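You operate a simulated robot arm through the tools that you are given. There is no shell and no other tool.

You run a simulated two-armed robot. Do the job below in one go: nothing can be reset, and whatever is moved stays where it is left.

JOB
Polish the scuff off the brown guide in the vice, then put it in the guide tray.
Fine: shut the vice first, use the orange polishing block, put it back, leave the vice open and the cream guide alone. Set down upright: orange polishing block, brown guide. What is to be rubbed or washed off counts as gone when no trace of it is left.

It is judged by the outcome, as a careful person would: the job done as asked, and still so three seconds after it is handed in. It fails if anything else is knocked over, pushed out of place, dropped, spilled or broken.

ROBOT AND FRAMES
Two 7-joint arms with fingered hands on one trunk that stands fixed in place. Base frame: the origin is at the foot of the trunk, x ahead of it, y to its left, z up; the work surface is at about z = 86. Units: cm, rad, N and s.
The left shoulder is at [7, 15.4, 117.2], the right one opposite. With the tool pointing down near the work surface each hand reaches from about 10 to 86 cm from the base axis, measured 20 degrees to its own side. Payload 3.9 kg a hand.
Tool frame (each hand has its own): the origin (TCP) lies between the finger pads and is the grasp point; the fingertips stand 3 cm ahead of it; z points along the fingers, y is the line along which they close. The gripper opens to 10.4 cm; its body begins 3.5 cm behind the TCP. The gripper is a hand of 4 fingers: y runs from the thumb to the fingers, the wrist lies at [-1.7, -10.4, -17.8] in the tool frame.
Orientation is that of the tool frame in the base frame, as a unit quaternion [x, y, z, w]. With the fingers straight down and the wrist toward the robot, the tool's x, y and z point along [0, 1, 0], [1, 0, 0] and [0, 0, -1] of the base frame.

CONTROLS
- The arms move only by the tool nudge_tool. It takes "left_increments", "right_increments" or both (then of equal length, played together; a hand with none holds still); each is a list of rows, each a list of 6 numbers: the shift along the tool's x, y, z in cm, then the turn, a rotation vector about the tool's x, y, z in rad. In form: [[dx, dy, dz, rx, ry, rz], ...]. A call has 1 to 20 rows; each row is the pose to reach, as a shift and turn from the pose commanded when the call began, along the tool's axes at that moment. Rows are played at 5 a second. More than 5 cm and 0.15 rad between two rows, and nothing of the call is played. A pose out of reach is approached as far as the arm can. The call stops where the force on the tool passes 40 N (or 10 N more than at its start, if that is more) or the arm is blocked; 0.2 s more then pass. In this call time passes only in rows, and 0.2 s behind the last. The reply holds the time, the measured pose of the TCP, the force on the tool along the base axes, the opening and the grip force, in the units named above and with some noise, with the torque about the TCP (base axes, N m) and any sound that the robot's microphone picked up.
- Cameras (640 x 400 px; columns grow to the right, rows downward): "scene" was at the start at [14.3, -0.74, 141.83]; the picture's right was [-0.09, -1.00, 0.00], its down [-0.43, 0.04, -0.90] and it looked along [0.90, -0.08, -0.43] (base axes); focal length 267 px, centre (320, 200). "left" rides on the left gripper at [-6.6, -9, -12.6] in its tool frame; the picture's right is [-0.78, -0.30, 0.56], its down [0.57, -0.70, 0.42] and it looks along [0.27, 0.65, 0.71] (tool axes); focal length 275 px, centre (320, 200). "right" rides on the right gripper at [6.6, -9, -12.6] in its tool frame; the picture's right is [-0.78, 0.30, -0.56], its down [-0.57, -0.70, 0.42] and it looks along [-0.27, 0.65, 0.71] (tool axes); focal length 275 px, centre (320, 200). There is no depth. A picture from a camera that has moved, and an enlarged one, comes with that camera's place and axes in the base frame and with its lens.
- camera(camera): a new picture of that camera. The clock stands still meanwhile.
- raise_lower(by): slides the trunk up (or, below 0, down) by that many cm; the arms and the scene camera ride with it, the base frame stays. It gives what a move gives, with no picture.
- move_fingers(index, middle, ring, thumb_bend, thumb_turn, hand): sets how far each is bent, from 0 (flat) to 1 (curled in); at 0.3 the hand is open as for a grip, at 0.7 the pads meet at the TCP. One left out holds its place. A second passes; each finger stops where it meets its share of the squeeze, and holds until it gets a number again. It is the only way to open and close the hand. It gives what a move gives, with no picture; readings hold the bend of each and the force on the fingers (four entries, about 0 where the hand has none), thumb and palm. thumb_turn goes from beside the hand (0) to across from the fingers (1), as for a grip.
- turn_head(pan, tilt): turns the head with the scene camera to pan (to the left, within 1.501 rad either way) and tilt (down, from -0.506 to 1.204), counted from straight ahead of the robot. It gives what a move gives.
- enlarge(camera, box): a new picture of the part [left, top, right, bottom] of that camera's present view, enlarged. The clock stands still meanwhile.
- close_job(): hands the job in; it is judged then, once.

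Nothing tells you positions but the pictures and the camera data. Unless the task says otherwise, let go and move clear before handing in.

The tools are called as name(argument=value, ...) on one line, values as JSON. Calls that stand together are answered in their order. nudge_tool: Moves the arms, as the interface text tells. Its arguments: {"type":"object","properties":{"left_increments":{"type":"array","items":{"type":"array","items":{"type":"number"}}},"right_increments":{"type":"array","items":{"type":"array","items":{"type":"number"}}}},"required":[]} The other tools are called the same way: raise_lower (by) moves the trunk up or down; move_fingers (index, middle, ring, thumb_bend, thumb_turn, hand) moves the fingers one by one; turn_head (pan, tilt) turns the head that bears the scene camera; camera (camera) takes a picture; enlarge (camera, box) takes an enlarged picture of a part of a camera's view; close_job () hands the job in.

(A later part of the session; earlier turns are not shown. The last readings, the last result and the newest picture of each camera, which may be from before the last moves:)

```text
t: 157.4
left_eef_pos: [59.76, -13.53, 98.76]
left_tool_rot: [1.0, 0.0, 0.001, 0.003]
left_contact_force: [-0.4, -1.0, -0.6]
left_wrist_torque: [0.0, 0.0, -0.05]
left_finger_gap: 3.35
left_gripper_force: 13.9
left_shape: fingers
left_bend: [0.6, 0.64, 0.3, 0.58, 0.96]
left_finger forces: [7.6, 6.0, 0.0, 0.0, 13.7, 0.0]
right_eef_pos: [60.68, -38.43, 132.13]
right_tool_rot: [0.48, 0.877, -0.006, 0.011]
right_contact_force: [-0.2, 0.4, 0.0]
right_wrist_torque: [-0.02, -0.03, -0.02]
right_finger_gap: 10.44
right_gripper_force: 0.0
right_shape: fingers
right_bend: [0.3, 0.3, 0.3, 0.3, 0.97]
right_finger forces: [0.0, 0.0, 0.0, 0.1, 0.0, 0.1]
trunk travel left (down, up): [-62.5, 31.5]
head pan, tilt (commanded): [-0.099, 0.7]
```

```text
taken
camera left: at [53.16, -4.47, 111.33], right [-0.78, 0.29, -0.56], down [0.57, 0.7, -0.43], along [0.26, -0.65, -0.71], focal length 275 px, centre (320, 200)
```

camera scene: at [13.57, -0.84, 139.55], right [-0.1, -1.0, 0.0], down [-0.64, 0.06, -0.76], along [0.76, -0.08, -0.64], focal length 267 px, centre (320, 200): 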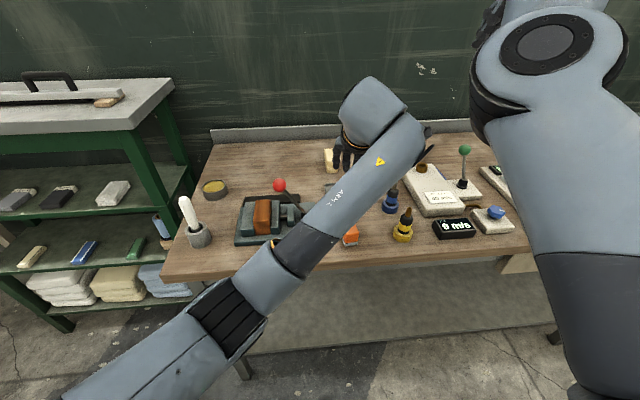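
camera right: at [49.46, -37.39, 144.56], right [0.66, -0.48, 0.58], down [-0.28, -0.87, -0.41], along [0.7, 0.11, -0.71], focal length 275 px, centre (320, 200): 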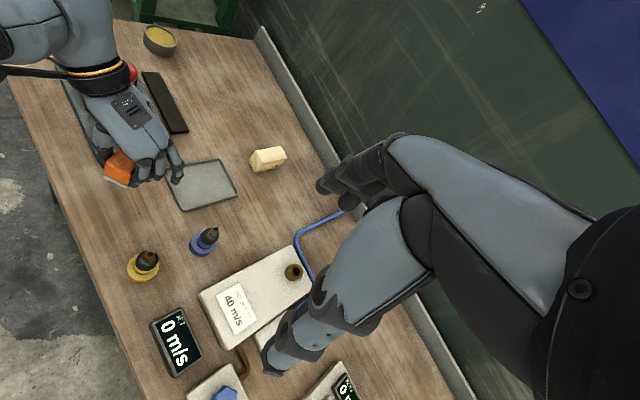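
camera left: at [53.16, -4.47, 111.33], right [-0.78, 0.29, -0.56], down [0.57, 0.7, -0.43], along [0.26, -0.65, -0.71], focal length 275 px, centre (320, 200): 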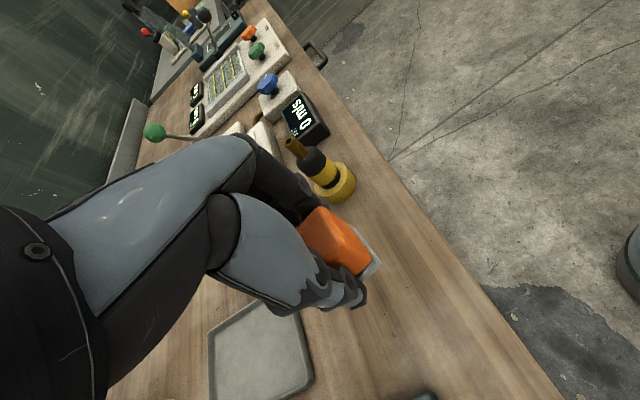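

Held well. Up 5 cm more and turning to yaw 0 in place.

nudge_tool(left_increments=[[0, 0, -2.5, 0, 0, 0], [0, 0, -5, 0, 0, -0.05], [0, 0, -6, 0, 0, -0.17], [0, 0, -6, 0, 0, -0.3], [0, 0, -6, 0, 0, -0.43], [0, 0, -6, 0, 0, -0.56], [0, 0, -6, 0, 0, -0.69], [0, 0, -6, 0, 0, -0.82], [0, 0, -6, 0, 0, -0.95], [0, 0, -6, 0, 0, -1.08], [0, 0, -6, 0, 0, -1.21], [0, 0, -6, 0, 0, -1.34], [0, 0, -6, 0, 0, -1.47], [0, 0, -6, 0, 0, -1.57]])

camera(camera="left")

camera(camera="scene")

```text
t: 160.4
left_eef_pos: [59.78, -13.3, 104.77]
left_tool_rot: [0.707, 0.707, -0.002, 0.002]
left_contact_force: [0.7, 0.0, 0.0]
left_wrist_torque: [0.03, 0.01, -0.01]
left_finger_gap: 3.35
left_gripper_force: 13.9
left_shape: fingers
left_bend: [0.6, 0.64, 0.3, 0.58, 0.96]
left_finger forces: [7.6, 5.9, 0.0, 0.0, 13.6, 0.1]
right_eef_pos: [60.73, -38.44, 132.09]
right_tool_rot: [0.479, 0.878, -0.006, 0.011]
right_contact_force: [1.0, -0.7, 0.1]
right_wrist_torque: [0.03, 0.01, -0.03]
right_finger_gap: 10.44
right_gripper_force: 0.2
right_shape: fingers
right_bend: [0.3, 0.3, 0.3, 0.3, 0.97]
right_finger forces: [0.0, 0.1, 0.0, 0.0, 0.0, 0.0]
trunk travel left (down, up): [-62.5, 31.5]
head pan, tilt (commanded): [-0.099, 0.7]
```

```text
taken
camera left: at [50.84, -19.97, 117.35], right [-0.3, -0.78, -0.55], down [-0.7, 0.57, -0.43], along [0.65, 0.26, -0.71], focal length 275 px, centre (320, 200)
```

left: 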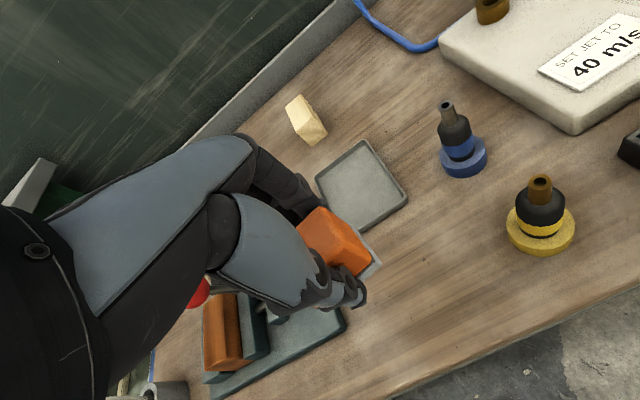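

```text
taken
camera scene: at [13.6, -0.82, 139.54], right [-0.1, -1.0, 0.0], down [-0.64, 0.06, -0.76], along [0.76, -0.08, -0.64], focal length 267 px, centre (320, 200)
```

scene: 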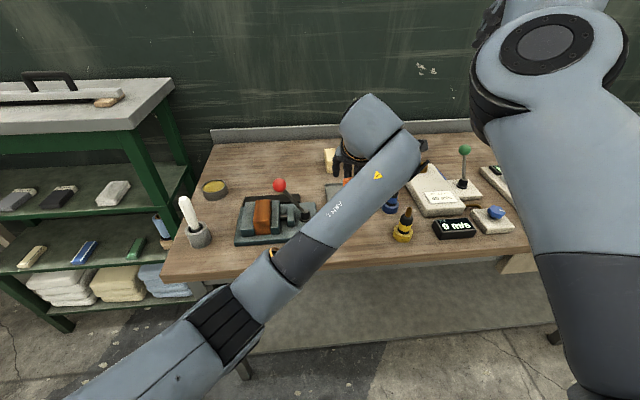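

Now at yaw 0 with the block in its original orientation. Lowering it back onto its place.

nudge_tool(left_increments=[[0, 0.1, 3.5, 0, 0, 0], [0, 0.2, 7, 0, 0, 0], [0, 0.2, 10.5, 0, 0, 0], [0, 0.2, 13, 0, 0, 0], [0, 0.2, 14.2, 0, 0, 0]])

nudge_tool(left_increments=[[0, 0, 0.2, 0, 0, 0], [0, 0, 0.4, 0, 0, 0]])

```text
t: 161.6
left_eef_pos: [60.88, -12.51, 90.91]
left_tool_rot: [0.703, 0.711, 0.009, 0.004]
left_contact_force: [1.2, 0.0, -1.2]
left_wrist_torque: [0.0, -0.01, 0.02]
left_finger_gap: 3.3
left_gripper_force: 14.0
left_shape: fingers
left_bend: [0.6, 0.64, 0.3, 0.58, 0.96]
left_finger forces: [7.6, 6.0, 0.0, 0.0, 13.5, 0.0]
right_eef_pos: [60.73, -38.42, 132.08]
right_tool_rot: [0.479, 0.877, -0.007, 0.011]
right_contact_force: [0.1, 0.5, 0.0]
right_wrist_torque: [0.01, -0.02, 0.01]
right_finger_gap: 10.42
right_gripper_force: 0.1
right_shape: fingers
right_bend: [0.3, 0.3, 0.3, 0.3, 0.97]
right_finger forces: [0.0, 0.1, 0.0, 0.0, 0.1, 0.0]
trunk travel left (down, up): [-62.5, 31.5]
head pan, tilt (commanded): [-0.099, 0.7]
```

```text
t: 162.2
left_eef_pos: [61.09, -11.82, 90.29]
left_tool_rot: [0.7, 0.714, 0.014, 0.0]
left_contact_force: [0.1, -0.4, -1.0]
left_wrist_torque: [0.02, 0.05, -0.01]
left_finger_gap: 3.33
left_gripper_force: 13.2
left_shape: fingers
left_bend: [0.6, 0.64, 0.3, 0.58, 0.96]
left_finger forces: [7.6, 5.9, 0.1, 0.0, 13.5, 0.0]
right_eef_pos: [60.77, -38.42, 131.99]
right_tool_rot: [0.479, 0.878, -0.006, 0.012]
right_contact_force: [-0.7, -0.2, 0.5]
right_wrist_torque: [0.01, 0.01, -0.01]
right_finger_gap: 10.42
right_gripper_force: 0.1
right_shape: fingers
right_bend: [0.3, 0.3, 0.3, 0.3, 0.97]
right_finger forces: [0.0, 0.1, 0.0, 0.0, 0.0, 0.0]
trunk travel left (down, up): [-62.5, 31.5]
head pan, tilt (commanded): [-0.099, 0.7]
```

The arm drifts (about 1.5 cm) toward its limit when the hand gets low here. At z ≈ 105 it was exact, so I'll go back up and lower the whole trunk instead, keeping that arm posture.

nudge_tool(left_increments=[[-0.3, -0.2, -3.5, 0, 0, 0.005], [-0.7, -0.5, -7, 0, 0, 0.01], [-1.1, -0.8, -10.5, -0.01, 0.01, 0.015], [-1.5, -1.1, -14.5, -0.01, 0.02, 0.02]])

camera(camera="scene")

```text
t: 163.4
left_eef_pos: [62.09, -9.73, 103.48]
left_tool_rot: [0.684, 0.728, 0.043, -0.018]
left_contact_force: [0.4, 0.3, -0.8]
left_wrist_torque: [0.01, 0.02, 0.01]
left_finger_gap: 3.33
left_gripper_force: 13.5
left_shape: fingers
left_bend: [0.6, 0.64, 0.3, 0.58, 0.96]
left_finger forces: [7.5, 5.9, 0.1, 0.0, 13.4, 0.0]
right_eef_pos: [60.81, -38.63, 132.05]
right_tool_rot: [0.479, 0.878, -0.006, 0.011]
right_contact_force: [0.5, -0.2, -0.1]
right_wrist_torque: [0.01, 0.02, -0.01]
right_finger_gap: 10.44
right_gripper_force: 0.1
right_shape: fingers
right_bend: [0.3, 0.3, 0.3, 0.3, 0.97]
right_finger forces: [0.0, 0.0, 0.1, 0.0, 0.0, 0.1]
trunk travel left (down, up): [-62.5, 31.5]
head pan, tilt (commanded): [-0.099, 0.7]
stopped in row 4 (left hand): the arm was blocked; the commanded pose is now the measured one
```

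```text
taken
camera scene: at [13.62, -0.77, 139.54], right [-0.1, -1.0, 0.0], down [-0.64, 0.06, -0.76], along [0.76, -0.08, -0.64], focal length 267 px, centre (320, 200)
```

scene: 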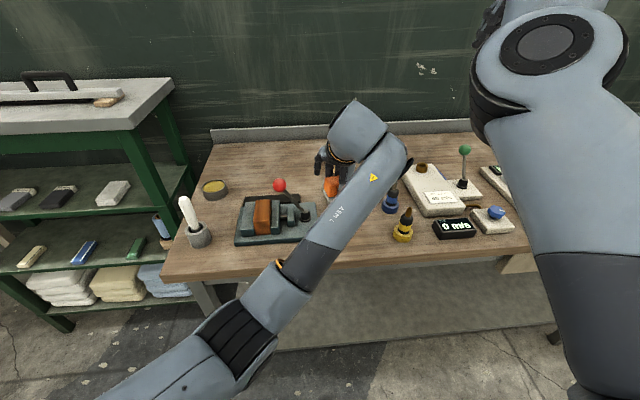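

As expected, it catches on the way up; turning the hand to -90° frees it. Doing that, then back to yaw 0 at z ≈ 106.

nudge_tool(left_increments=[[0, 0, -0.3, -0.003, -0.008, 0.136], [0, 0, -0.6, -0.007, -0.016, 0.272], [-0.2, -0.1, -0.9, -0.01, -0.024, 0.408], [-0.5, -0.3, -1.2, -0.013, -0.032, 0.544], [-0.8, -0.5, -1.5, -0.017, -0.04, 0.68], [-1.2, -0.8, -1.8, -0.02, -0.048, 0.816], [-1.6, -1.0, -2.0, -0.023, -0.056, 0.952], [-2.0, -1.3, -2.2, -0.027, -0.064, 1.088], [-2.4, -1.6, -2.4, -0.03, -0.072, 1.224], [-2.8, -1.8, -2.6, -0.033, -0.08, 1.36], [-3.1, -2.0, -2.8, -0.037, -0.088, 1.496], [-3.3, -2.2, -2.9, -0.04, -0.096, 1.632]])

camera(camera="scene")

```text
t: 166.0
left_eef_pos: [59.73, -13.67, 105.98]
left_tool_rot: [1.0, -0.003, -0.001, 0.001]
left_contact_force: [-0.2, -1.4, -0.4]
left_wrist_torque: [0.02, 0.01, 0.0]
left_finger_gap: 3.3
left_gripper_force: 13.1
left_shape: fingers
left_bend: [0.6, 0.64, 0.3, 0.58, 0.96]
left_finger forces: [7.4, 5.9, 0.0, 0.0, 13.4, 0.1]
right_eef_pos: [60.71, -38.37, 131.95]
right_tool_rot: [0.48, 0.877, -0.006, 0.011]
right_contact_force: [0.5, 0.6, 0.9]
right_wrist_torque: [0.0, 0.04, 0.04]
right_finger_gap: 10.42
right_gripper_force: 0.0
right_shape: fingers
right_bend: [0.3, 0.3, 0.3, 0.3, 0.97]
right_finger forces: [0.0, 0.0, 0.0, 0.0, 0.0, 0.1]
trunk travel left (down, up): [-62.5, 31.5]
head pan, tilt (commanded): [-0.099, 0.7]
```

```text
taken
camera scene: at [13.64, -0.79, 139.54], right [-0.1, -1.0, 0.0], down [-0.64, 0.06, -0.76], along [0.76, -0.08, -0.64], focal length 267 px, centre (320, 200)
```

scene: 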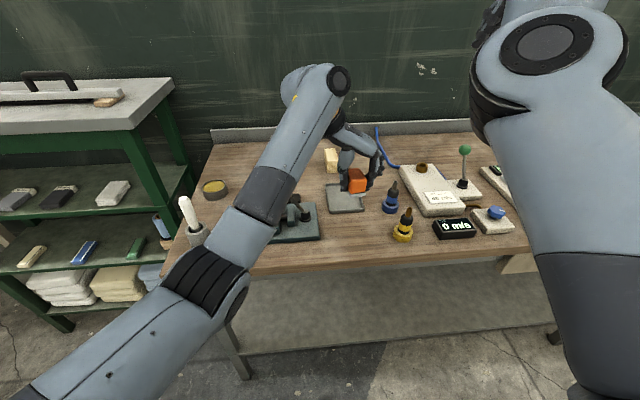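

Raising a bit more here before turning back to yaw 0, for more margin.

nudge_tool(left_increments=[[0.1, -0.1, -2, 0, 0, 0], [0.2, -0.2, -4.5, 0, 0, 0], [0.2, -0.2, -7, 0, 0, 0]])

nudge_tool(left_increments=[[0, 0, 0, 0, 0, -0.13], [0, 0, 0, 0, 0, -0.26], [0, 0, 0, 0, 0, -0.39], [0, 0, 0, 0, 0, -0.52], [0, 0, 0, 0, 0, -0.65], [0, 0, 0, 0, 0, -0.78], [0, 0, 0, 0, 0, -0.91], [0, 0, 0, 0, 0, -1.04], [0, 0, 0, 0, 0, -1.17], [0, 0, 0, 0, 0, -1.3], [0, 0, 0, 0, 0, -1.43], [0, 0, 0, 0, 0, -1.57]])

camera(camera="scene")

```text
t: 166.8
left_eef_pos: [60.1, -13.35, 113.18]
left_tool_rot: [1.0, -0.002, -0.002, 0.002]
left_contact_force: [-0.3, -0.5, -1.1]
left_wrist_torque: [-0.02, 0.0, 0.02]
left_finger_gap: 3.32
left_gripper_force: 14.3
left_shape: fingers
left_bend: [0.6, 0.64, 0.3, 0.58, 0.96]
left_finger forces: [7.6, 5.9, 0.1, 0.0, 13.4, 0.1]
right_eef_pos: [60.67, -38.37, 132.11]
right_tool_rot: [0.479, 0.877, -0.007, 0.012]
right_contact_force: [-0.1, -0.6, -0.5]
right_wrist_torque: [0.0, -0.05, -0.01]
right_finger_gap: 10.46
right_gripper_force: 0.1
right_shape: fingers
right_bend: [0.3, 0.3, 0.3, 0.3, 0.97]
right_finger forces: [0.1, 0.0, 0.0, 0.1, 0.0, 0.0]
trunk travel left (down, up): [-62.5, 31.5]
head pan, tilt (commanded): [-0.099, 0.7]
```

```text
t: 169.4
left_eef_pos: [60.09, -13.44, 113.08]
left_tool_rot: [0.709, 0.706, -0.003, 0.001]
left_contact_force: [0.4, 0.7, -1.2]
left_wrist_torque: [0.03, -0.02, 0.01]
left_finger_gap: 3.34
left_gripper_force: 14.2
left_shape: fingers
left_bend: [0.6, 0.64, 0.3, 0.58, 0.96]
left_finger forces: [7.5, 5.9, 0.0, 0.1, 13.4, 0.1]
right_eef_pos: [60.7, -38.46, 132.15]
right_tool_rot: [0.479, 0.877, -0.005, 0.011]
right_contact_force: [-0.1, 0.0, -0.2]
right_wrist_torque: [-0.01, 0.0, 0.01]
right_finger_gap: 10.41
right_gripper_force: 0.1
right_shape: fingers
right_bend: [0.3, 0.3, 0.3, 0.3, 0.97]
right_finger forces: [0.0, 0.1, 0.0, 0.0, 0.0, 0.1]
trunk travel left (down, up): [-62.5, 31.5]
head pan, tilt (commanded): [-0.099, 0.7]
```

```text
taken
camera scene: at [13.59, -0.84, 139.54], right [-0.1, -1.0, 0.0], down [-0.64, 0.06, -0.76], along [0.76, -0.08, -0.64], focal length 267 px, centre (320, 200)
```

scene: 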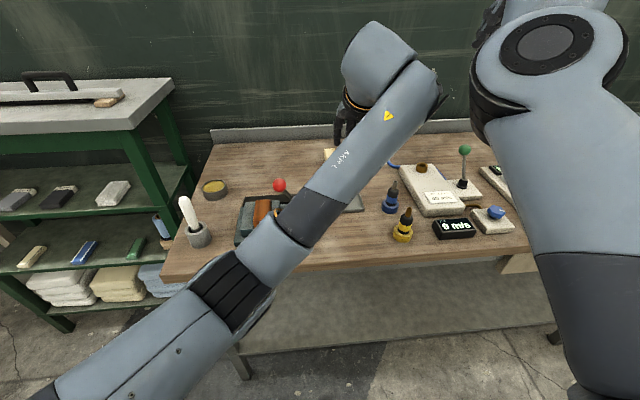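

Exact again at yaw 0, z = 113. Now lowering the trunk 20 cm with this posture.

raise_lower(by=-20)

camera(camera="scene")

camera(camera="left")

camera(camera="right")

```text
t: 171.6
left_eef_pos: [60.0, -13.34, 93.14]
left_tool_rot: [0.709, 0.705, -0.002, 0.001]
left_contact_force: [0.3, 1.2, -1.1]
left_wrist_torque: [0.02, -0.03, 0.01]
left_finger_gap: 3.33
left_gripper_force: 13.0
left_shape: fingers
left_bend: [0.6, 0.64, 0.3, 0.58, 0.96]
left_finger forces: [7.5, 5.9, 0.0, 0.1, 13.3, 0.0]
right_eef_pos: [60.82, -38.48, 112.2]
right_tool_rot: [0.479, 0.877, -0.007, 0.011]
right_contact_force: [0.3, 0.3, 0.3]
right_wrist_torque: [-0.01, 0.01, 0.01]
right_finger_gap: 10.43
right_gripper_force: 0.0
right_shape: fingers
right_bend: [0.3, 0.3, 0.3, 0.3, 0.97]
right_finger forces: [0.0, 0.1, 0.0, 0.0, 0.0, 0.0]
trunk travel left (down, up): [-42.5, 51.5]
head pan, tilt (commanded): [-0.099, 0.7]
```

```text
taken
camera scene: at [13.58, -0.77, 119.55], right [-0.1, -1.0, 0.0], down [-0.64, 0.06, -0.76], along [0.76, -0.08, -0.64], focal length 267 px, centre (320, 200)
```

scene: 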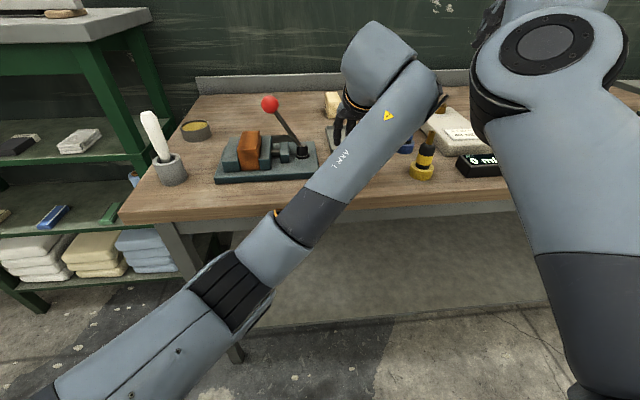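

```text
taken
camera left: at [51.08, -19.84, 105.74], right [-0.3, -0.78, -0.55], down [-0.7, 0.58, -0.42], along [0.65, 0.26, -0.72], focal length 275 px, centre (320, 200)
```

left: 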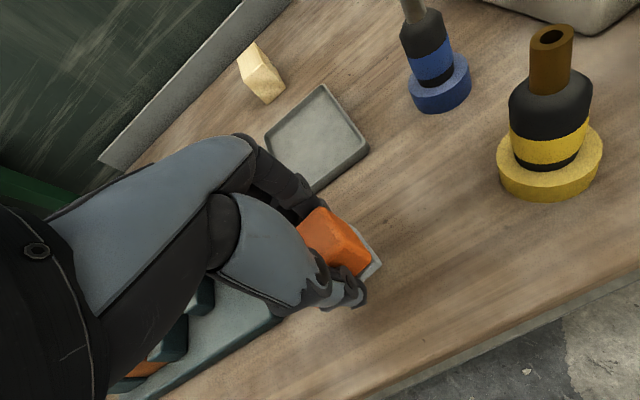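

```text
taken
camera right: at [49.41, -37.38, 124.58], right [0.66, -0.48, 0.58], down [-0.28, -0.87, -0.41], along [0.7, 0.11, -0.71], focal length 275 px, centre (320, 200)
```

right: 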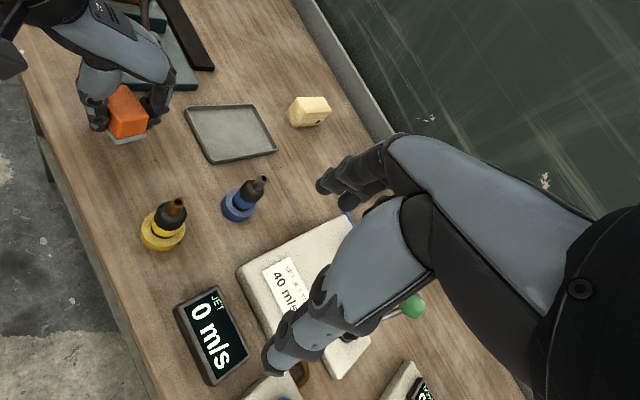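

All clear. Lowering the trunk the last few centimetres in small steps.

raise_lower(by=-2.8)

raise_lower(by=-0.3)

```text
t: 172.3
left_eef_pos: [59.99, -13.36, 90.38]
left_tool_rot: [0.708, 0.706, -0.002, 0.0]
left_contact_force: [0.4, -1.0, 0.0]
left_wrist_torque: [0.02, -0.01, 0.04]
left_finger_gap: 3.34
left_gripper_force: 12.9
left_shape: fingers
left_bend: [0.6, 0.64, 0.3, 0.58, 0.96]
left_finger forces: [7.5, 6.0, 0.1, 0.0, 13.2, 0.0]
right_eef_pos: [60.65, -38.38, 109.39]
right_tool_rot: [0.48, 0.877, -0.007, 0.013]
right_contact_force: [-0.2, 0.8, 0.8]
right_wrist_torque: [-0.01, -0.03, 0.01]
right_finger_gap: 10.45
right_gripper_force: 0.1
right_shape: fingers
right_bend: [0.3, 0.3, 0.3, 0.3, 0.97]
right_finger forces: [0.1, 0.0, 0.1, 0.1, 0.1, 0.0]
trunk travel left (down, up): [-39.7, 54.3]
head pan, tilt (commanded): [-0.099, 0.7]
```

```text
t: 172.8
left_eef_pos: [60.06, -13.3, 89.87]
left_tool_rot: [0.709, 0.705, -0.003, 0.0]
left_contact_force: [-0.4, -0.3, -0.4]
left_wrist_torque: [0.01, -0.04, 0.0]
left_finger_gap: 3.32
left_gripper_force: 13.0
left_shape: fingers
left_bend: [0.6, 0.64, 0.3, 0.58, 0.96]
left_finger forces: [7.6, 6.0, 0.1, 0.0, 13.4, 0.0]
right_eef_pos: [60.71, -38.46, 109.1]
right_tool_rot: [0.479, 0.877, -0.007, 0.011]
right_contact_force: [-1.0, 0.1, -0.7]
right_wrist_torque: [0.0, 0.0, 0.02]
right_finger_gap: 10.45
right_gripper_force: 0.0
right_shape: fingers
right_bend: [0.3, 0.3, 0.3, 0.3, 0.97]
right_finger forces: [0.0, 0.0, 0.1, 0.0, 0.0, 0.1]
trunk travel left (down, up): [-39.4, 54.6]
head pan, tilt (commanded): [-0.099, 0.7]
```

raise_lower(by=-0.2)

```text
t: 173.4
left_eef_pos: [59.99, -13.28, 89.86]
left_tool_rot: [0.71, 0.705, -0.002, 0.001]
left_contact_force: [-0.3, -0.8, 2.2]
left_wrist_torque: [0.0, -0.02, -0.03]
left_finger_gap: 3.35
left_gripper_force: 13.2
left_shape: fingers
left_bend: [0.6, 0.64, 0.3, 0.58, 0.96]
left_finger forces: [7.6, 6.2, 0.1, 0.0, 13.9, 0.1]
right_eef_pos: [60.73, -38.38, 108.89]
right_tool_rot: [0.48, 0.877, -0.007, 0.013]
right_contact_force: [0.4, -1.3, -0.3]
right_wrist_torque: [-0.03, 0.03, 0.0]
right_finger_gap: 10.43
right_gripper_force: 0.0
right_shape: fingers
right_bend: [0.3, 0.3, 0.3, 0.3, 0.97]
right_finger forces: [0.0, 0.0, 0.0, 0.0, 0.1, 0.1]
trunk travel left (down, up): [-39.2, 54.8]
head pan, tilt (commanded): [-0.099, 0.7]
```

The block rests on the table at its original place and orientation. Releasing gently.

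move_fingers(hand="left", index=0.53, middle=0.53, thumb_bend=0.52)

raise_lower(by=0.5)

move_fingers(hand="left", index=0.36, middle=0.36, thumb_bend=0.36)

enlarge(camera="left", box=[220, 150, 440, 370])

enlarge(camera="right", box=[20, 30, 260, 230])

```text
t: 174.4
left_eef_pos: [60.13, -13.34, 89.88]
left_tool_rot: [0.71, 0.705, -0.003, -0.001]
left_contact_force: [0.0, -0.4, 0.4]
left_wrist_torque: [0.03, 0.0, 0.02]
left_finger_gap: 4.67
left_gripper_force: 0.1
left_shape: fingers
left_bend: [0.53, 0.53, 0.3, 0.52, 0.97]
left_finger forces: [0.0, 0.0, 0.0, 0.0, 0.0, 0.0]
right_eef_pos: [60.65, -38.42, 108.78]
right_tool_rot: [0.48, 0.877, -0.006, 0.012]
right_contact_force: [0.8, -1.3, 0.5]
right_wrist_torque: [0.0, -0.02, -0.01]
right_finger_gap: 10.45
right_gripper_force: 0.0
right_shape: fingers
right_bend: [0.3, 0.3, 0.3, 0.3, 0.97]
right_finger forces: [0.0, 0.0, 0.1, 0.0, 0.0, 0.0]
trunk travel left (down, up): [-39.2, 54.8]
head pan, tilt (commanded): [-0.099, 0.7]
```

```text
t: 174.9
left_eef_pos: [60.18, -13.2, 90.33]
left_tool_rot: [0.709, 0.705, -0.003, 0.001]
left_contact_force: [-0.4, 0.3, 0.9]
left_wrist_torque: [-0.03, 0.02, -0.01]
left_finger_gap: 4.66
left_gripper_force: 0.0
left_shape: fingers
left_bend: [0.53, 0.53, 0.3, 0.52, 0.97]
left_finger forces: [0.0, 0.1, 0.0, 0.0, 0.0, 0.1]
right_eef_pos: [60.75, -38.39, 109.31]
right_tool_rot: [0.479, 0.878, -0.007, 0.011]
right_contact_force: [0.1, 0.4, -0.3]
right_wrist_torque: [0.01, -0.03, -0.05]
right_finger_gap: 10.45
right_gripper_force: 0.1
right_shape: fingers
right_bend: [0.3, 0.3, 0.3, 0.3, 0.97]
right_finger forces: [0.0, 0.1, 0.1, 0.0, 0.0, 0.0]
trunk travel left (down, up): [-39.7, 54.3]
head pan, tilt (commanded): [-0.099, 0.7]
```

```text
t: 175.9
left_eef_pos: [60.02, -13.35, 90.38]
left_tool_rot: [0.709, 0.705, -0.002, 0.0]
left_contact_force: [0.0, -0.5, -0.2]
left_wrist_torque: [-0.01, -0.01, -0.03]
left_finger_gap: 8.9
left_gripper_force: 0.1
left_shape: fingers
left_bend: [0.36, 0.36, 0.3, 0.36, 0.97]
left_finger forces: [0.0, 0.0, 0.0, 0.0, 0.0, 0.0]
right_eef_pos: [60.79, -38.56, 109.31]
right_tool_rot: [0.48, 0.877, -0.006, 0.012]
right_contact_force: [0.5, -0.2, -0.2]
right_wrist_torque: [0.0, -0.01, 0.01]
right_finger_gap: 10.42
right_gripper_force: 0.2
right_shape: fingers
right_bend: [0.3, 0.3, 0.3, 0.3, 0.97]
right_finger forces: [0.1, 0.0, 0.0, 0.1, 0.1, 0.0]
trunk travel left (down, up): [-39.7, 54.3]
head pan, tilt (commanded): [-0.099, 0.7]
```

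```text
1.82 times, centred on (330, 260) of left
camera zoom: at [51.08, -19.84, 102.93], right [-0.3, -0.78, -0.55], down [-0.7, 0.58, -0.42], along [0.65, 0.26, -0.72], focal length 500 px, centre (302, 91)
```

zoom: 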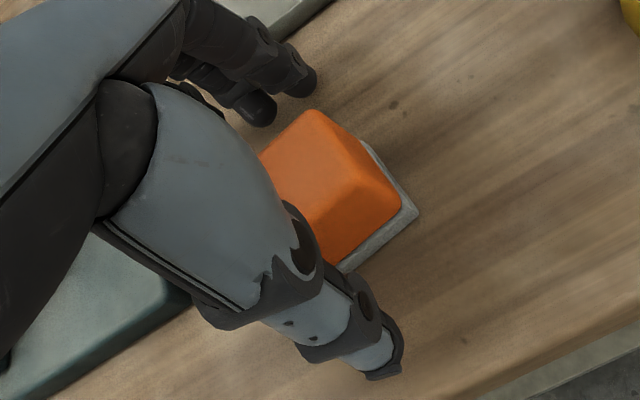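

```text
2.00 times, centred on (140, 130) of right
camera zoom: at [49.42, -37.38, 121.77], right [0.66, -0.48, 0.58], down [-0.28, -0.87, -0.41], along [0.7, 0.11, -0.71], focal length 551 px, centre (680, 340)
```

zoom: 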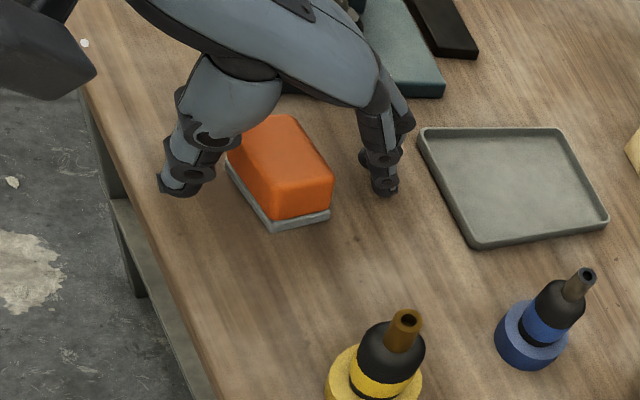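

The block is back exactly as it was, upright. Raising the trunk so the left hand clears it straight upward.

raise_lower(by=22.8)

camera(camera="scene")

enlarge(camera="left", box=[180, 180, 500, 400])

```text
t: 178.3
left_eef_pos: [60.06, -13.21, 113.08]
left_tool_rot: [0.709, 0.705, -0.002, -0.001]
left_contact_force: [0.8, 0.5, -0.8]
left_wrist_torque: [-0.01, -0.01, 0.02]
left_finger_gap: 8.94
left_gripper_force: 0.1
left_shape: fingers
left_bend: [0.36, 0.36, 0.3, 0.36, 0.97]
left_finger forces: [0.1, 0.0, 0.1, 0.0, 0.1, 0.1]
right_eef_pos: [60.69, -38.48, 132.13]
right_tool_rot: [0.479, 0.878, -0.006, 0.012]
right_contact_force: [0.5, -0.7, 1.2]
right_wrist_torque: [0.0, -0.01, 0.02]
right_finger_gap: 10.44
right_gripper_force: 0.0
right_shape: fingers
right_bend: [0.3, 0.3, 0.3, 0.3, 0.97]
right_finger forces: [0.1, 0.1, 0.0, 0.0, 0.0, 0.0]
trunk travel left (down, up): [-62.5, 31.5]
head pan, tilt (commanded): [-0.099, 0.7]
```

```text
taken
camera scene: at [13.61, -0.78, 139.54], right [-0.1, -1.0, 0.0], down [-0.64, 0.06, -0.76], along [0.76, -0.08, -0.64], focal length 267 px, centre (320, 200)
```

scene: 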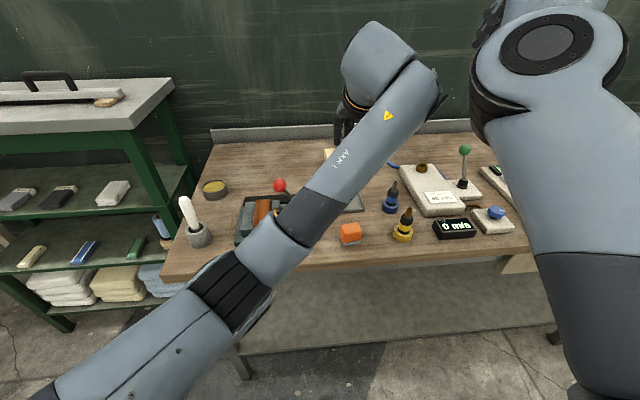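

```text
1.82 times, centred on (340, 290) of left
camera zoom: at [51.1, -19.85, 125.72], right [-0.3, -0.78, -0.55], down [-0.7, 0.58, -0.42], along [0.65, 0.26, -0.72], focal length 500 px, centre (284, 36)
```

zoom: 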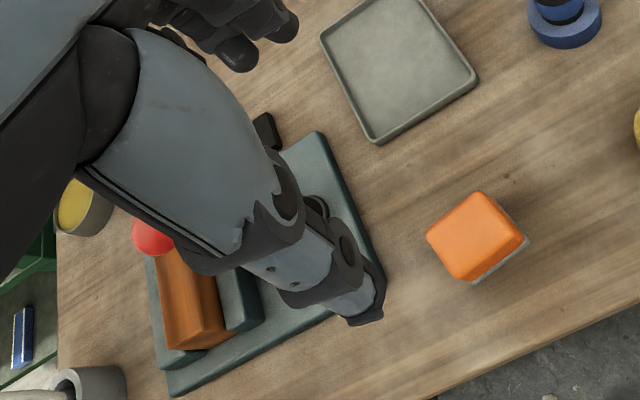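

Now the left hand goes above the lever knob to open the vice again.

move_fingers(hand="left", index=0.3, middle=0.3, thumb_bend=0.3)

nudge_tool(left_increments=[[3.4, 1.5, -0.5, 0, 0, 0], [6.8, 3.0, -1, 0, 0, 0], [10.3, 4.4, -1.5, 0, 0, 0], [13.7, 5.6, -2, 0, 0, 0], [17.1, 6.7, -2, 0, 0, 0]])

camera(camera="left")

camera(camera="scene")

```text
t: 179.3
left_eef_pos: [60.11, -13.25, 113.05]
left_tool_rot: [0.709, 0.705, -0.002, -0.001]
left_contact_force: [0.0, 0.3, -0.2]
left_wrist_torque: [0.03, -0.02, -0.01]
left_finger_gap: 10.41
left_gripper_force: 0.1
left_shape: fingers
left_bend: [0.3, 0.3, 0.3, 0.3, 0.97]
left_finger forces: [0.0, 0.1, 0.0, 0.0, 0.0, 0.0]
right_eef_pos: [60.75, -38.4, 132.14]
right_tool_rot: [0.479, 0.878, -0.006, 0.012]
right_contact_force: [-0.1, 0.2, -0.3]
right_wrist_torque: [-0.03, 0.01, -0.01]
right_finger_gap: 10.44
right_gripper_force: 0.2
right_shape: fingers
right_bend: [0.3, 0.3, 0.3, 0.3, 0.97]
right_finger forces: [0.1, 0.0, 0.0, 0.0, 0.0, 0.0]
trunk travel left (down, up): [-62.5, 31.5]
head pan, tilt (commanded): [-0.099, 0.7]
```

```text
t: 180.5
left_eef_pos: [66.73, 3.8, 115.08]
left_tool_rot: [0.708, 0.706, -0.003, 0.001]
left_contact_force: [-0.3, -0.1, -0.2]
left_wrist_torque: [-0.03, 0.0, 0.01]
left_finger_gap: 10.44
left_gripper_force: 0.0
left_shape: fingers
left_bend: [0.3, 0.3, 0.3, 0.3, 0.97]
left_finger forces: [0.0, 0.0, 0.0, 0.1, 0.0, 0.0]
right_eef_pos: [60.88, -38.33, 132.19]
right_tool_rot: [0.48, 0.877, -0.008, 0.012]
right_contact_force: [0.6, 0.1, -0.5]
right_wrist_torque: [-0.01, 0.0, 0.01]
right_finger_gap: 10.42
right_gripper_force: 0.2
right_shape: fingers
right_bend: [0.3, 0.3, 0.3, 0.3, 0.97]
right_finger forces: [0.1, 0.0, 0.0, 0.0, 0.0, 0.0]
trunk travel left (down, up): [-62.5, 31.5]
head pan, tilt (commanded): [-0.099, 0.7]
```

```text
taken
camera left: at [57.75, -2.58, 127.63], right [-0.3, -0.78, -0.55], down [-0.7, 0.57, -0.42], along [0.65, 0.26, -0.72], focal length 275 px, centre (320, 200)
```

left: 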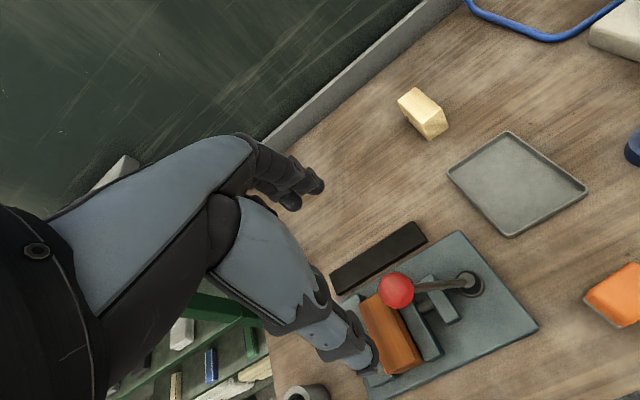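

```text
taken
camera scene: at [13.63, -0.63, 139.54], right [-0.1, -1.0, 0.0], down [-0.64, 0.06, -0.76], along [0.76, -0.08, -0.64], focal length 267 px, centre (320, 200)
```

scene: 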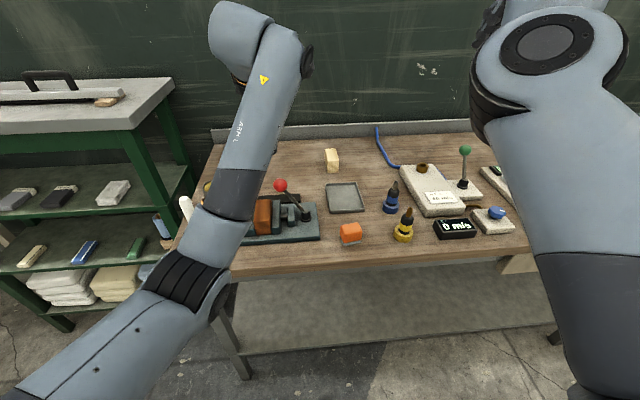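

The hand is directly above the knob. Lowering the trunk so the knob enters the open hand.

raise_lower(by=-14.4)

camera(camera="left")

```text
t: 182.2
left_eef_pos: [66.69, 3.79, 100.62]
left_tool_rot: [0.71, 0.705, -0.002, 0.0]
left_contact_force: [-0.2, 0.7, 0.4]
left_wrist_torque: [0.0, -0.03, 0.02]
left_finger_gap: 10.42
left_gripper_force: 0.0
left_shape: fingers
left_bend: [0.3, 0.3, 0.3, 0.3, 0.97]
left_finger forces: [0.0, 0.0, 0.0, 0.0, 0.1, 0.0]
right_eef_pos: [60.68, -38.49, 117.7]
right_tool_rot: [0.479, 0.878, -0.007, 0.012]
right_contact_force: [-0.2, 0.1, -0.7]
right_wrist_torque: [-0.02, 0.05, 0.0]
right_finger_gap: 10.47
right_gripper_force: 0.1
right_shape: fingers
right_bend: [0.3, 0.3, 0.3, 0.3, 0.97]
right_finger forces: [0.0, 0.0, 0.1, 0.0, 0.0, 0.1]
trunk travel left (down, up): [-48.1, 45.9]
head pan, tilt (commanded): [-0.099, 0.7]
```

```text
taken
camera left: at [57.69, -2.75, 113.25], right [-0.3, -0.78, -0.55], down [-0.7, 0.58, -0.42], along [0.65, 0.26, -0.72], focal length 275 px, centre (320, 200)
```

left: 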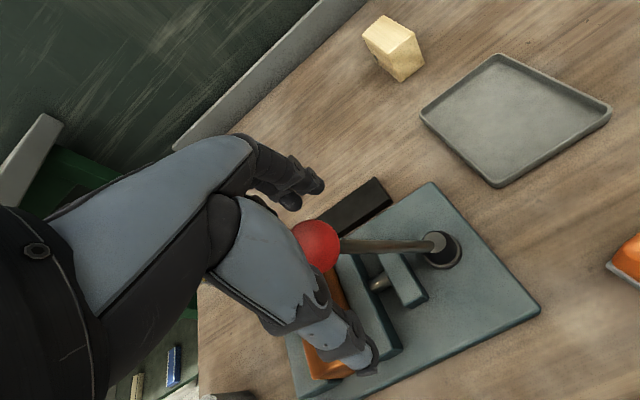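

The knob is centred in the hand. Closing on it.

move_fingers(hand="left", index=0.65, middle=0.65, ring=0.7, thumb_bend=0.65)

move_fingers(hand="left", index=0.73, middle=0.73, ring=0.75, thumb_bend=0.73)

nudge_tool(left_increments=[[-0.7, 0, -0.2, 0, 0, 0], [-1.5, 0, -0.4, 0, 0, 0]])

camera(camera="left")

```text
t: 183.2
left_eef_pos: [66.69, 3.68, 100.47]
left_tool_rot: [0.709, 0.706, -0.003, -0.002]
left_contact_force: [3.7, -0.5, -0.4]
left_wrist_torque: [0.0, 0.03, -0.02]
left_finger_gap: 2.15
left_gripper_force: 3.7
left_shape: fingers
left_bend: [0.61, 0.64, 0.7, 0.63, 0.97]
left_finger forces: [3.9, 1.1, 0.1, 0.1, 1.7, 0.0]
right_eef_pos: [60.79, -38.35, 117.74]
right_tool_rot: [0.479, 0.877, -0.006, 0.011]
right_contact_force: [0.0, 0.3, 1.0]
right_wrist_torque: [0.0, 0.02, -0.01]
right_finger_gap: 10.45
right_gripper_force: 0.1
right_shape: fingers
right_bend: [0.3, 0.3, 0.3, 0.3, 0.97]
right_finger forces: [0.1, 0.1, 0.0, 0.0, 0.0, 0.1]
trunk travel left (down, up): [-48.1, 45.9]
head pan, tilt (commanded): [-0.099, 0.7]
```

```text
t: 184.2
left_eef_pos: [66.95, 3.69, 100.5]
left_tool_rot: [0.709, 0.705, -0.003, -0.001]
left_contact_force: [3.4, -2.6, -6.5]
left_wrist_torque: [0.0, 0.06, -0.1]
left_finger_gap: 1.67
left_gripper_force: 13.8
left_shape: fingers
left_bend: [0.71, 0.65, 0.75, 0.66, 0.97]
left_finger forces: [11.2, 7.3, 0.0, 0.0, 10.0, 0.0]
right_eef_pos: [60.84, -38.43, 117.65]
right_tool_rot: [0.48, 0.877, -0.007, 0.011]
right_contact_force: [-0.4, -0.1, -0.2]
right_wrist_torque: [0.02, -0.02, -0.01]
right_finger_gap: 10.43
right_gripper_force: 0.0
right_shape: fingers
right_bend: [0.3, 0.3, 0.3, 0.3, 0.97]
right_finger forces: [0.1, 0.1, 0.0, 0.0, 0.0, 0.0]
trunk travel left (down, up): [-48.1, 45.9]
head pan, tilt (commanded): [-0.099, 0.7]
```

```text
t: 184.8
left_eef_pos: [66.74, 2.2, 101.06]
left_tool_rot: [0.709, 0.706, -0.003, 0.0]
left_contact_force: [3.7, 2.4, -1.2]
left_wrist_torque: [0.1, -0.02, 0.0]
left_finger_gap: 1.6
left_gripper_force: 13.4
left_shape: fingers
left_bend: [0.72, 0.66, 0.75, 0.67, 0.97]
left_finger forces: [10.1, 6.5, 0.0, 0.0, 10.6, 0.0]
right_eef_pos: [60.78, -38.43, 117.57]
right_tool_rot: [0.479, 0.878, -0.007, 0.011]
right_contact_force: [-0.2, 0.2, -0.1]
right_wrist_torque: [-0.01, 0.03, 0.0]
right_finger_gap: 10.43
right_gripper_force: 0.1
right_shape: fingers
right_bend: [0.3, 0.3, 0.3, 0.3, 0.97]
right_finger forces: [0.0, 0.0, 0.1, 0.1, 0.0, 0.0]
trunk travel left (down, up): [-48.1, 45.9]
head pan, tilt (commanded): [-0.099, 0.7]
```

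```text
taken
camera left: at [57.87, -4.32, 113.66], right [-0.3, -0.78, -0.55], down [-0.7, 0.57, -0.42], along [0.65, 0.26, -0.72], focal length 275 px, centre (320, 200)
```

left: 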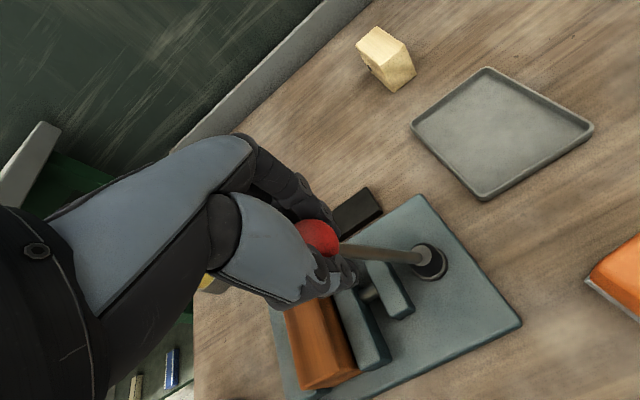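

The lever follows. Swinging it over along its arc.

nudge_tool(left_increments=[[-1.1, 0, -0.25, 0, 0, 0], [-2.2, 0, -0.45, 0, 0, 0], [-3.3, 0, -0.6, 0, 0, 0], [-4.5, 0, -0.7, 0, 0, 0], [-5.6, 0, -0.65, 0, 0, 0], [-6.7, 0, -0.5, 0, 0, 0]])

camera(camera="left")

```text
t: 186.2
left_eef_pos: [66.83, -4.12, 101.39]
left_tool_rot: [0.709, 0.705, -0.004, -0.003]
left_contact_force: [5.3, 8.8, -9.4]
left_wrist_torque: [0.69, -0.09, 0.0]
left_finger_gap: 1.44
left_gripper_force: 23.1
left_shape: fingers
left_bend: [0.72, 0.72, 0.75, 0.68, 0.95]
left_finger forces: [13.0, 22.1, 0.1, 0.0, 11.4, 0.0]
right_eef_pos: [60.95, -38.13, 117.72]
right_tool_rot: [0.48, 0.877, -0.007, 0.012]
right_contact_force: [-0.5, 0.6, 0.9]
right_wrist_torque: [0.0, 0.02, -0.03]
right_finger_gap: 10.44
right_gripper_force: 0.0
right_shape: fingers
right_bend: [0.3, 0.3, 0.3, 0.3, 0.97]
right_finger forces: [0.0, 0.0, 0.0, 0.0, 0.0, 0.0]
trunk travel left (down, up): [-48.1, 45.9]
head pan, tilt (commanded): [-0.099, 0.7]
```

```text
taken
camera left: at [57.89, -10.73, 113.98], right [-0.3, -0.78, -0.55], down [-0.7, 0.57, -0.42], along [0.64, 0.26, -0.72], focal length 275 px, centre (320, 200)
```

left: 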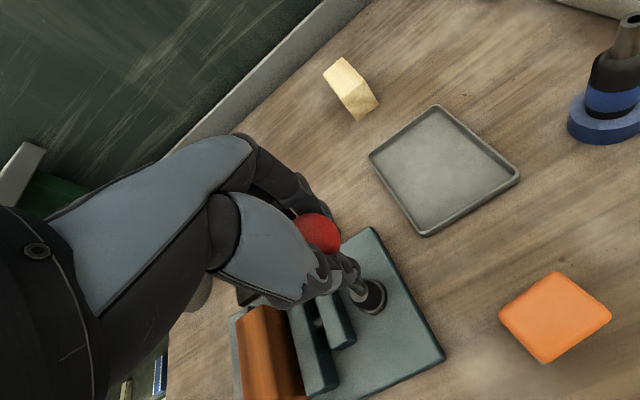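

Passing upright; continuing down the other side.

nudge_tool(left_increments=[[-0.8, 0, 0.35, 0, 0, 0], [-1.6, 0, 0.65, 0, 0, 0], [-2.4, 0, 1.0, 0, 0, 0], [-3.2, 0, 1.35, 0, 0, 0], [-4.0, 0, 1.75, 0, 0, 0]])

camera(camera="left")

camera(camera="right")

```text
t: 187.6
left_eef_pos: [66.99, -7.1, 100.22]
left_tool_rot: [0.702, 0.712, 0.005, -0.001]
left_contact_force: [3.9, 41.4, 6.8]
left_wrist_torque: [1.36, -0.13, -0.05]
left_finger_gap: 1.8
left_gripper_force: 37.5
left_shape: fingers
left_bend: [0.72, 0.73, 0.75, 0.66, 0.94]
left_finger forces: [10.1, 50.5, 0.0, 0.0, 13.3, 0.0]
right_eef_pos: [60.23, -38.37, 118.0]
right_tool_rot: [0.483, 0.875, -0.008, 0.014]
right_contact_force: [-0.6, -0.7, -0.7]
right_wrist_torque: [0.03, 0.03, 0.01]
right_finger_gap: 10.46
right_gripper_force: 0.2
right_shape: fingers
right_bend: [0.3, 0.3, 0.3, 0.3, 0.97]
right_finger forces: [0.0, 0.0, 0.1, 0.1, 0.1, 0.0]
trunk travel left (down, up): [-48.1, 45.9]
head pan, tilt (commanded): [-0.099, 0.7]
stopped in row 5 (left hand): the force on the tool passed its limit at 42 N (the readings are from after the stop); the commanded pose is now the measured one
```

```text
taken
camera left: at [57.99, -13.96, 112.64], right [-0.28, -0.78, -0.57], down [-0.71, 0.57, -0.42], along [0.65, 0.28, -0.71], focal length 275 px, centre (320, 200)
```

left: 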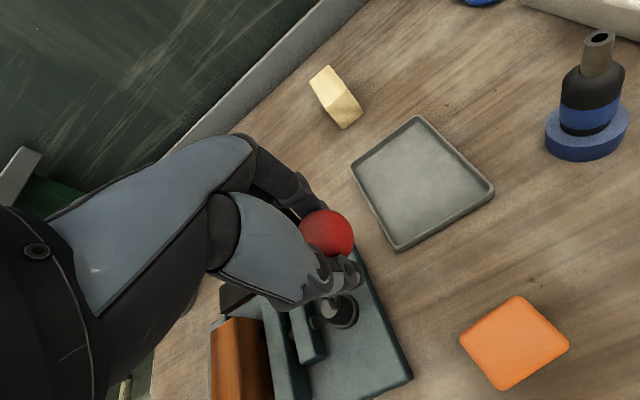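

```text
taken
camera right: at [48.95, -37.14, 130.44], right [0.66, -0.48, 0.58], down [-0.28, -0.87, -0.41], along [0.7, 0.1, -0.71], focal length 275 px, centre (320, 200)
```

right: 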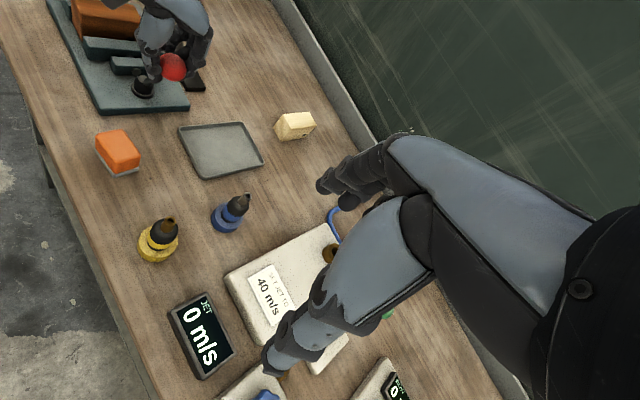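

The lever has reached its open stop (knob about y = -8.3). Releasing the knob and raising.

move_fingers(hand="left", index=0.3, middle=0.3, ring=0.3, thumb_bend=0.3)

camera(camera="left")

raise_lower(by=14.4)

enlarge(camera="right", box=[40, 0, 300, 220])

enlarge(camera="scene", box=[210, 160, 400, 270])

```text
t: 188.6
left_eef_pos: [66.72, -8.53, 100.09]
left_tool_rot: [0.709, 0.706, 0.003, 0.0]
left_contact_force: [0.7, -0.5, 0.1]
left_wrist_torque: [0.02, -0.03, 0.0]
left_finger_gap: 10.43
left_gripper_force: 0.0
left_shape: fingers
left_bend: [0.3, 0.3, 0.3, 0.3, 0.97]
left_finger forces: [0.1, 0.0, 0.1, 0.0, 0.0, 0.1]
right_eef_pos: [60.26, -39.07, 117.64]
right_tool_rot: [0.484, 0.875, -0.006, 0.011]
right_contact_force: [0.6, 0.3, -0.8]
right_wrist_torque: [0.01, 0.01, 0.0]
right_finger_gap: 10.45
right_gripper_force: 0.0
right_shape: fingers
right_bend: [0.3, 0.3, 0.3, 0.3, 0.97]
right_finger forces: [0.1, 0.0, 0.0, 0.0, 0.1, 0.1]
trunk travel left (down, up): [-48.1, 45.9]
head pan, tilt (commanded): [-0.099, 0.7]
```

```text
taken
camera left: at [57.69, -15.19, 112.54], right [-0.3, -0.77, -0.56], down [-0.7, 0.58, -0.42], along [0.65, 0.27, -0.71], focal length 275 px, centre (320, 200)
```

left: 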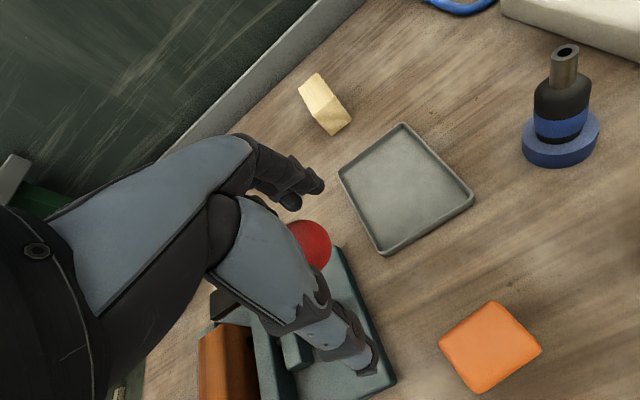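

```text
t: 190.3
left_eef_pos: [66.95, -8.46, 114.46]
left_tool_rot: [0.708, 0.706, 0.002, 0.0]
left_contact_force: [-0.2, -0.2, -1.0]
left_wrist_torque: [0.0, -0.02, 0.03]
left_finger_gap: 10.4
left_gripper_force: 0.0
left_shape: fingers
left_bend: [0.3, 0.3, 0.3, 0.3, 0.97]
left_finger forces: [0.0, 0.0, 0.0, 0.0, 0.0, 0.0]
right_eef_pos: [60.46, -38.87, 132.11]
right_tool_rot: [0.482, 0.876, -0.007, 0.013]
right_contact_force: [-0.4, -0.2, -0.5]
right_wrist_torque: [0.03, 0.03, 0.0]
right_finger_gap: 10.45
right_gripper_force: 0.1
right_shape: fingers
right_bend: [0.3, 0.3, 0.3, 0.3, 0.97]
right_finger forces: [0.0, 0.0, 0.0, 0.0, 0.0, 0.1]
trunk travel left (down, up): [-62.5, 31.5]
head pan, tilt (commanded): [-0.099, 0.7]
```

```text
1.82 times, centred on (170, 110) of right
camera zoom: at [49.17, -37.72, 144.56], right [0.66, -0.48, 0.58], down [-0.28, -0.87, -0.41], along [0.7, 0.11, -0.71], focal length 500 px, centre (593, 364)
```

zoom: 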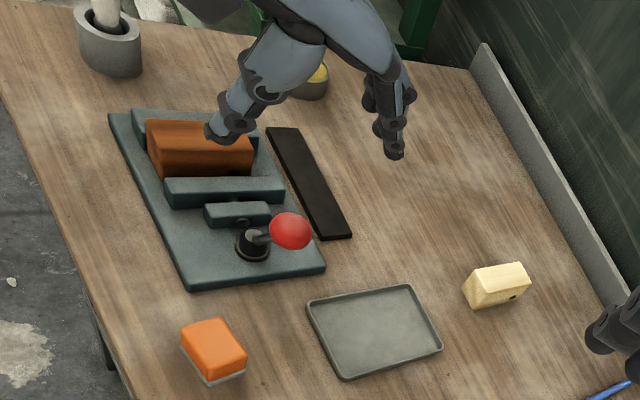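

```text
3.37 times, centred on (305, 215) of scene
camera zoom: at [13.61, -0.75, 139.54], right [-0.1, -1.0, 0.0], down [-0.64, 0.06, -0.76], along [0.76, -0.08, -0.64], focal length 899 px, centre (370, 150)
```

zoom: 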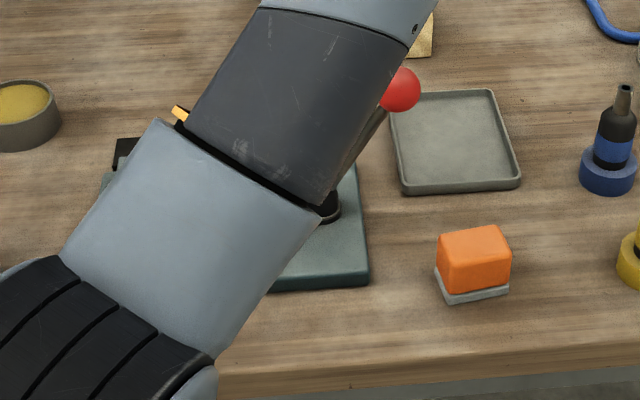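

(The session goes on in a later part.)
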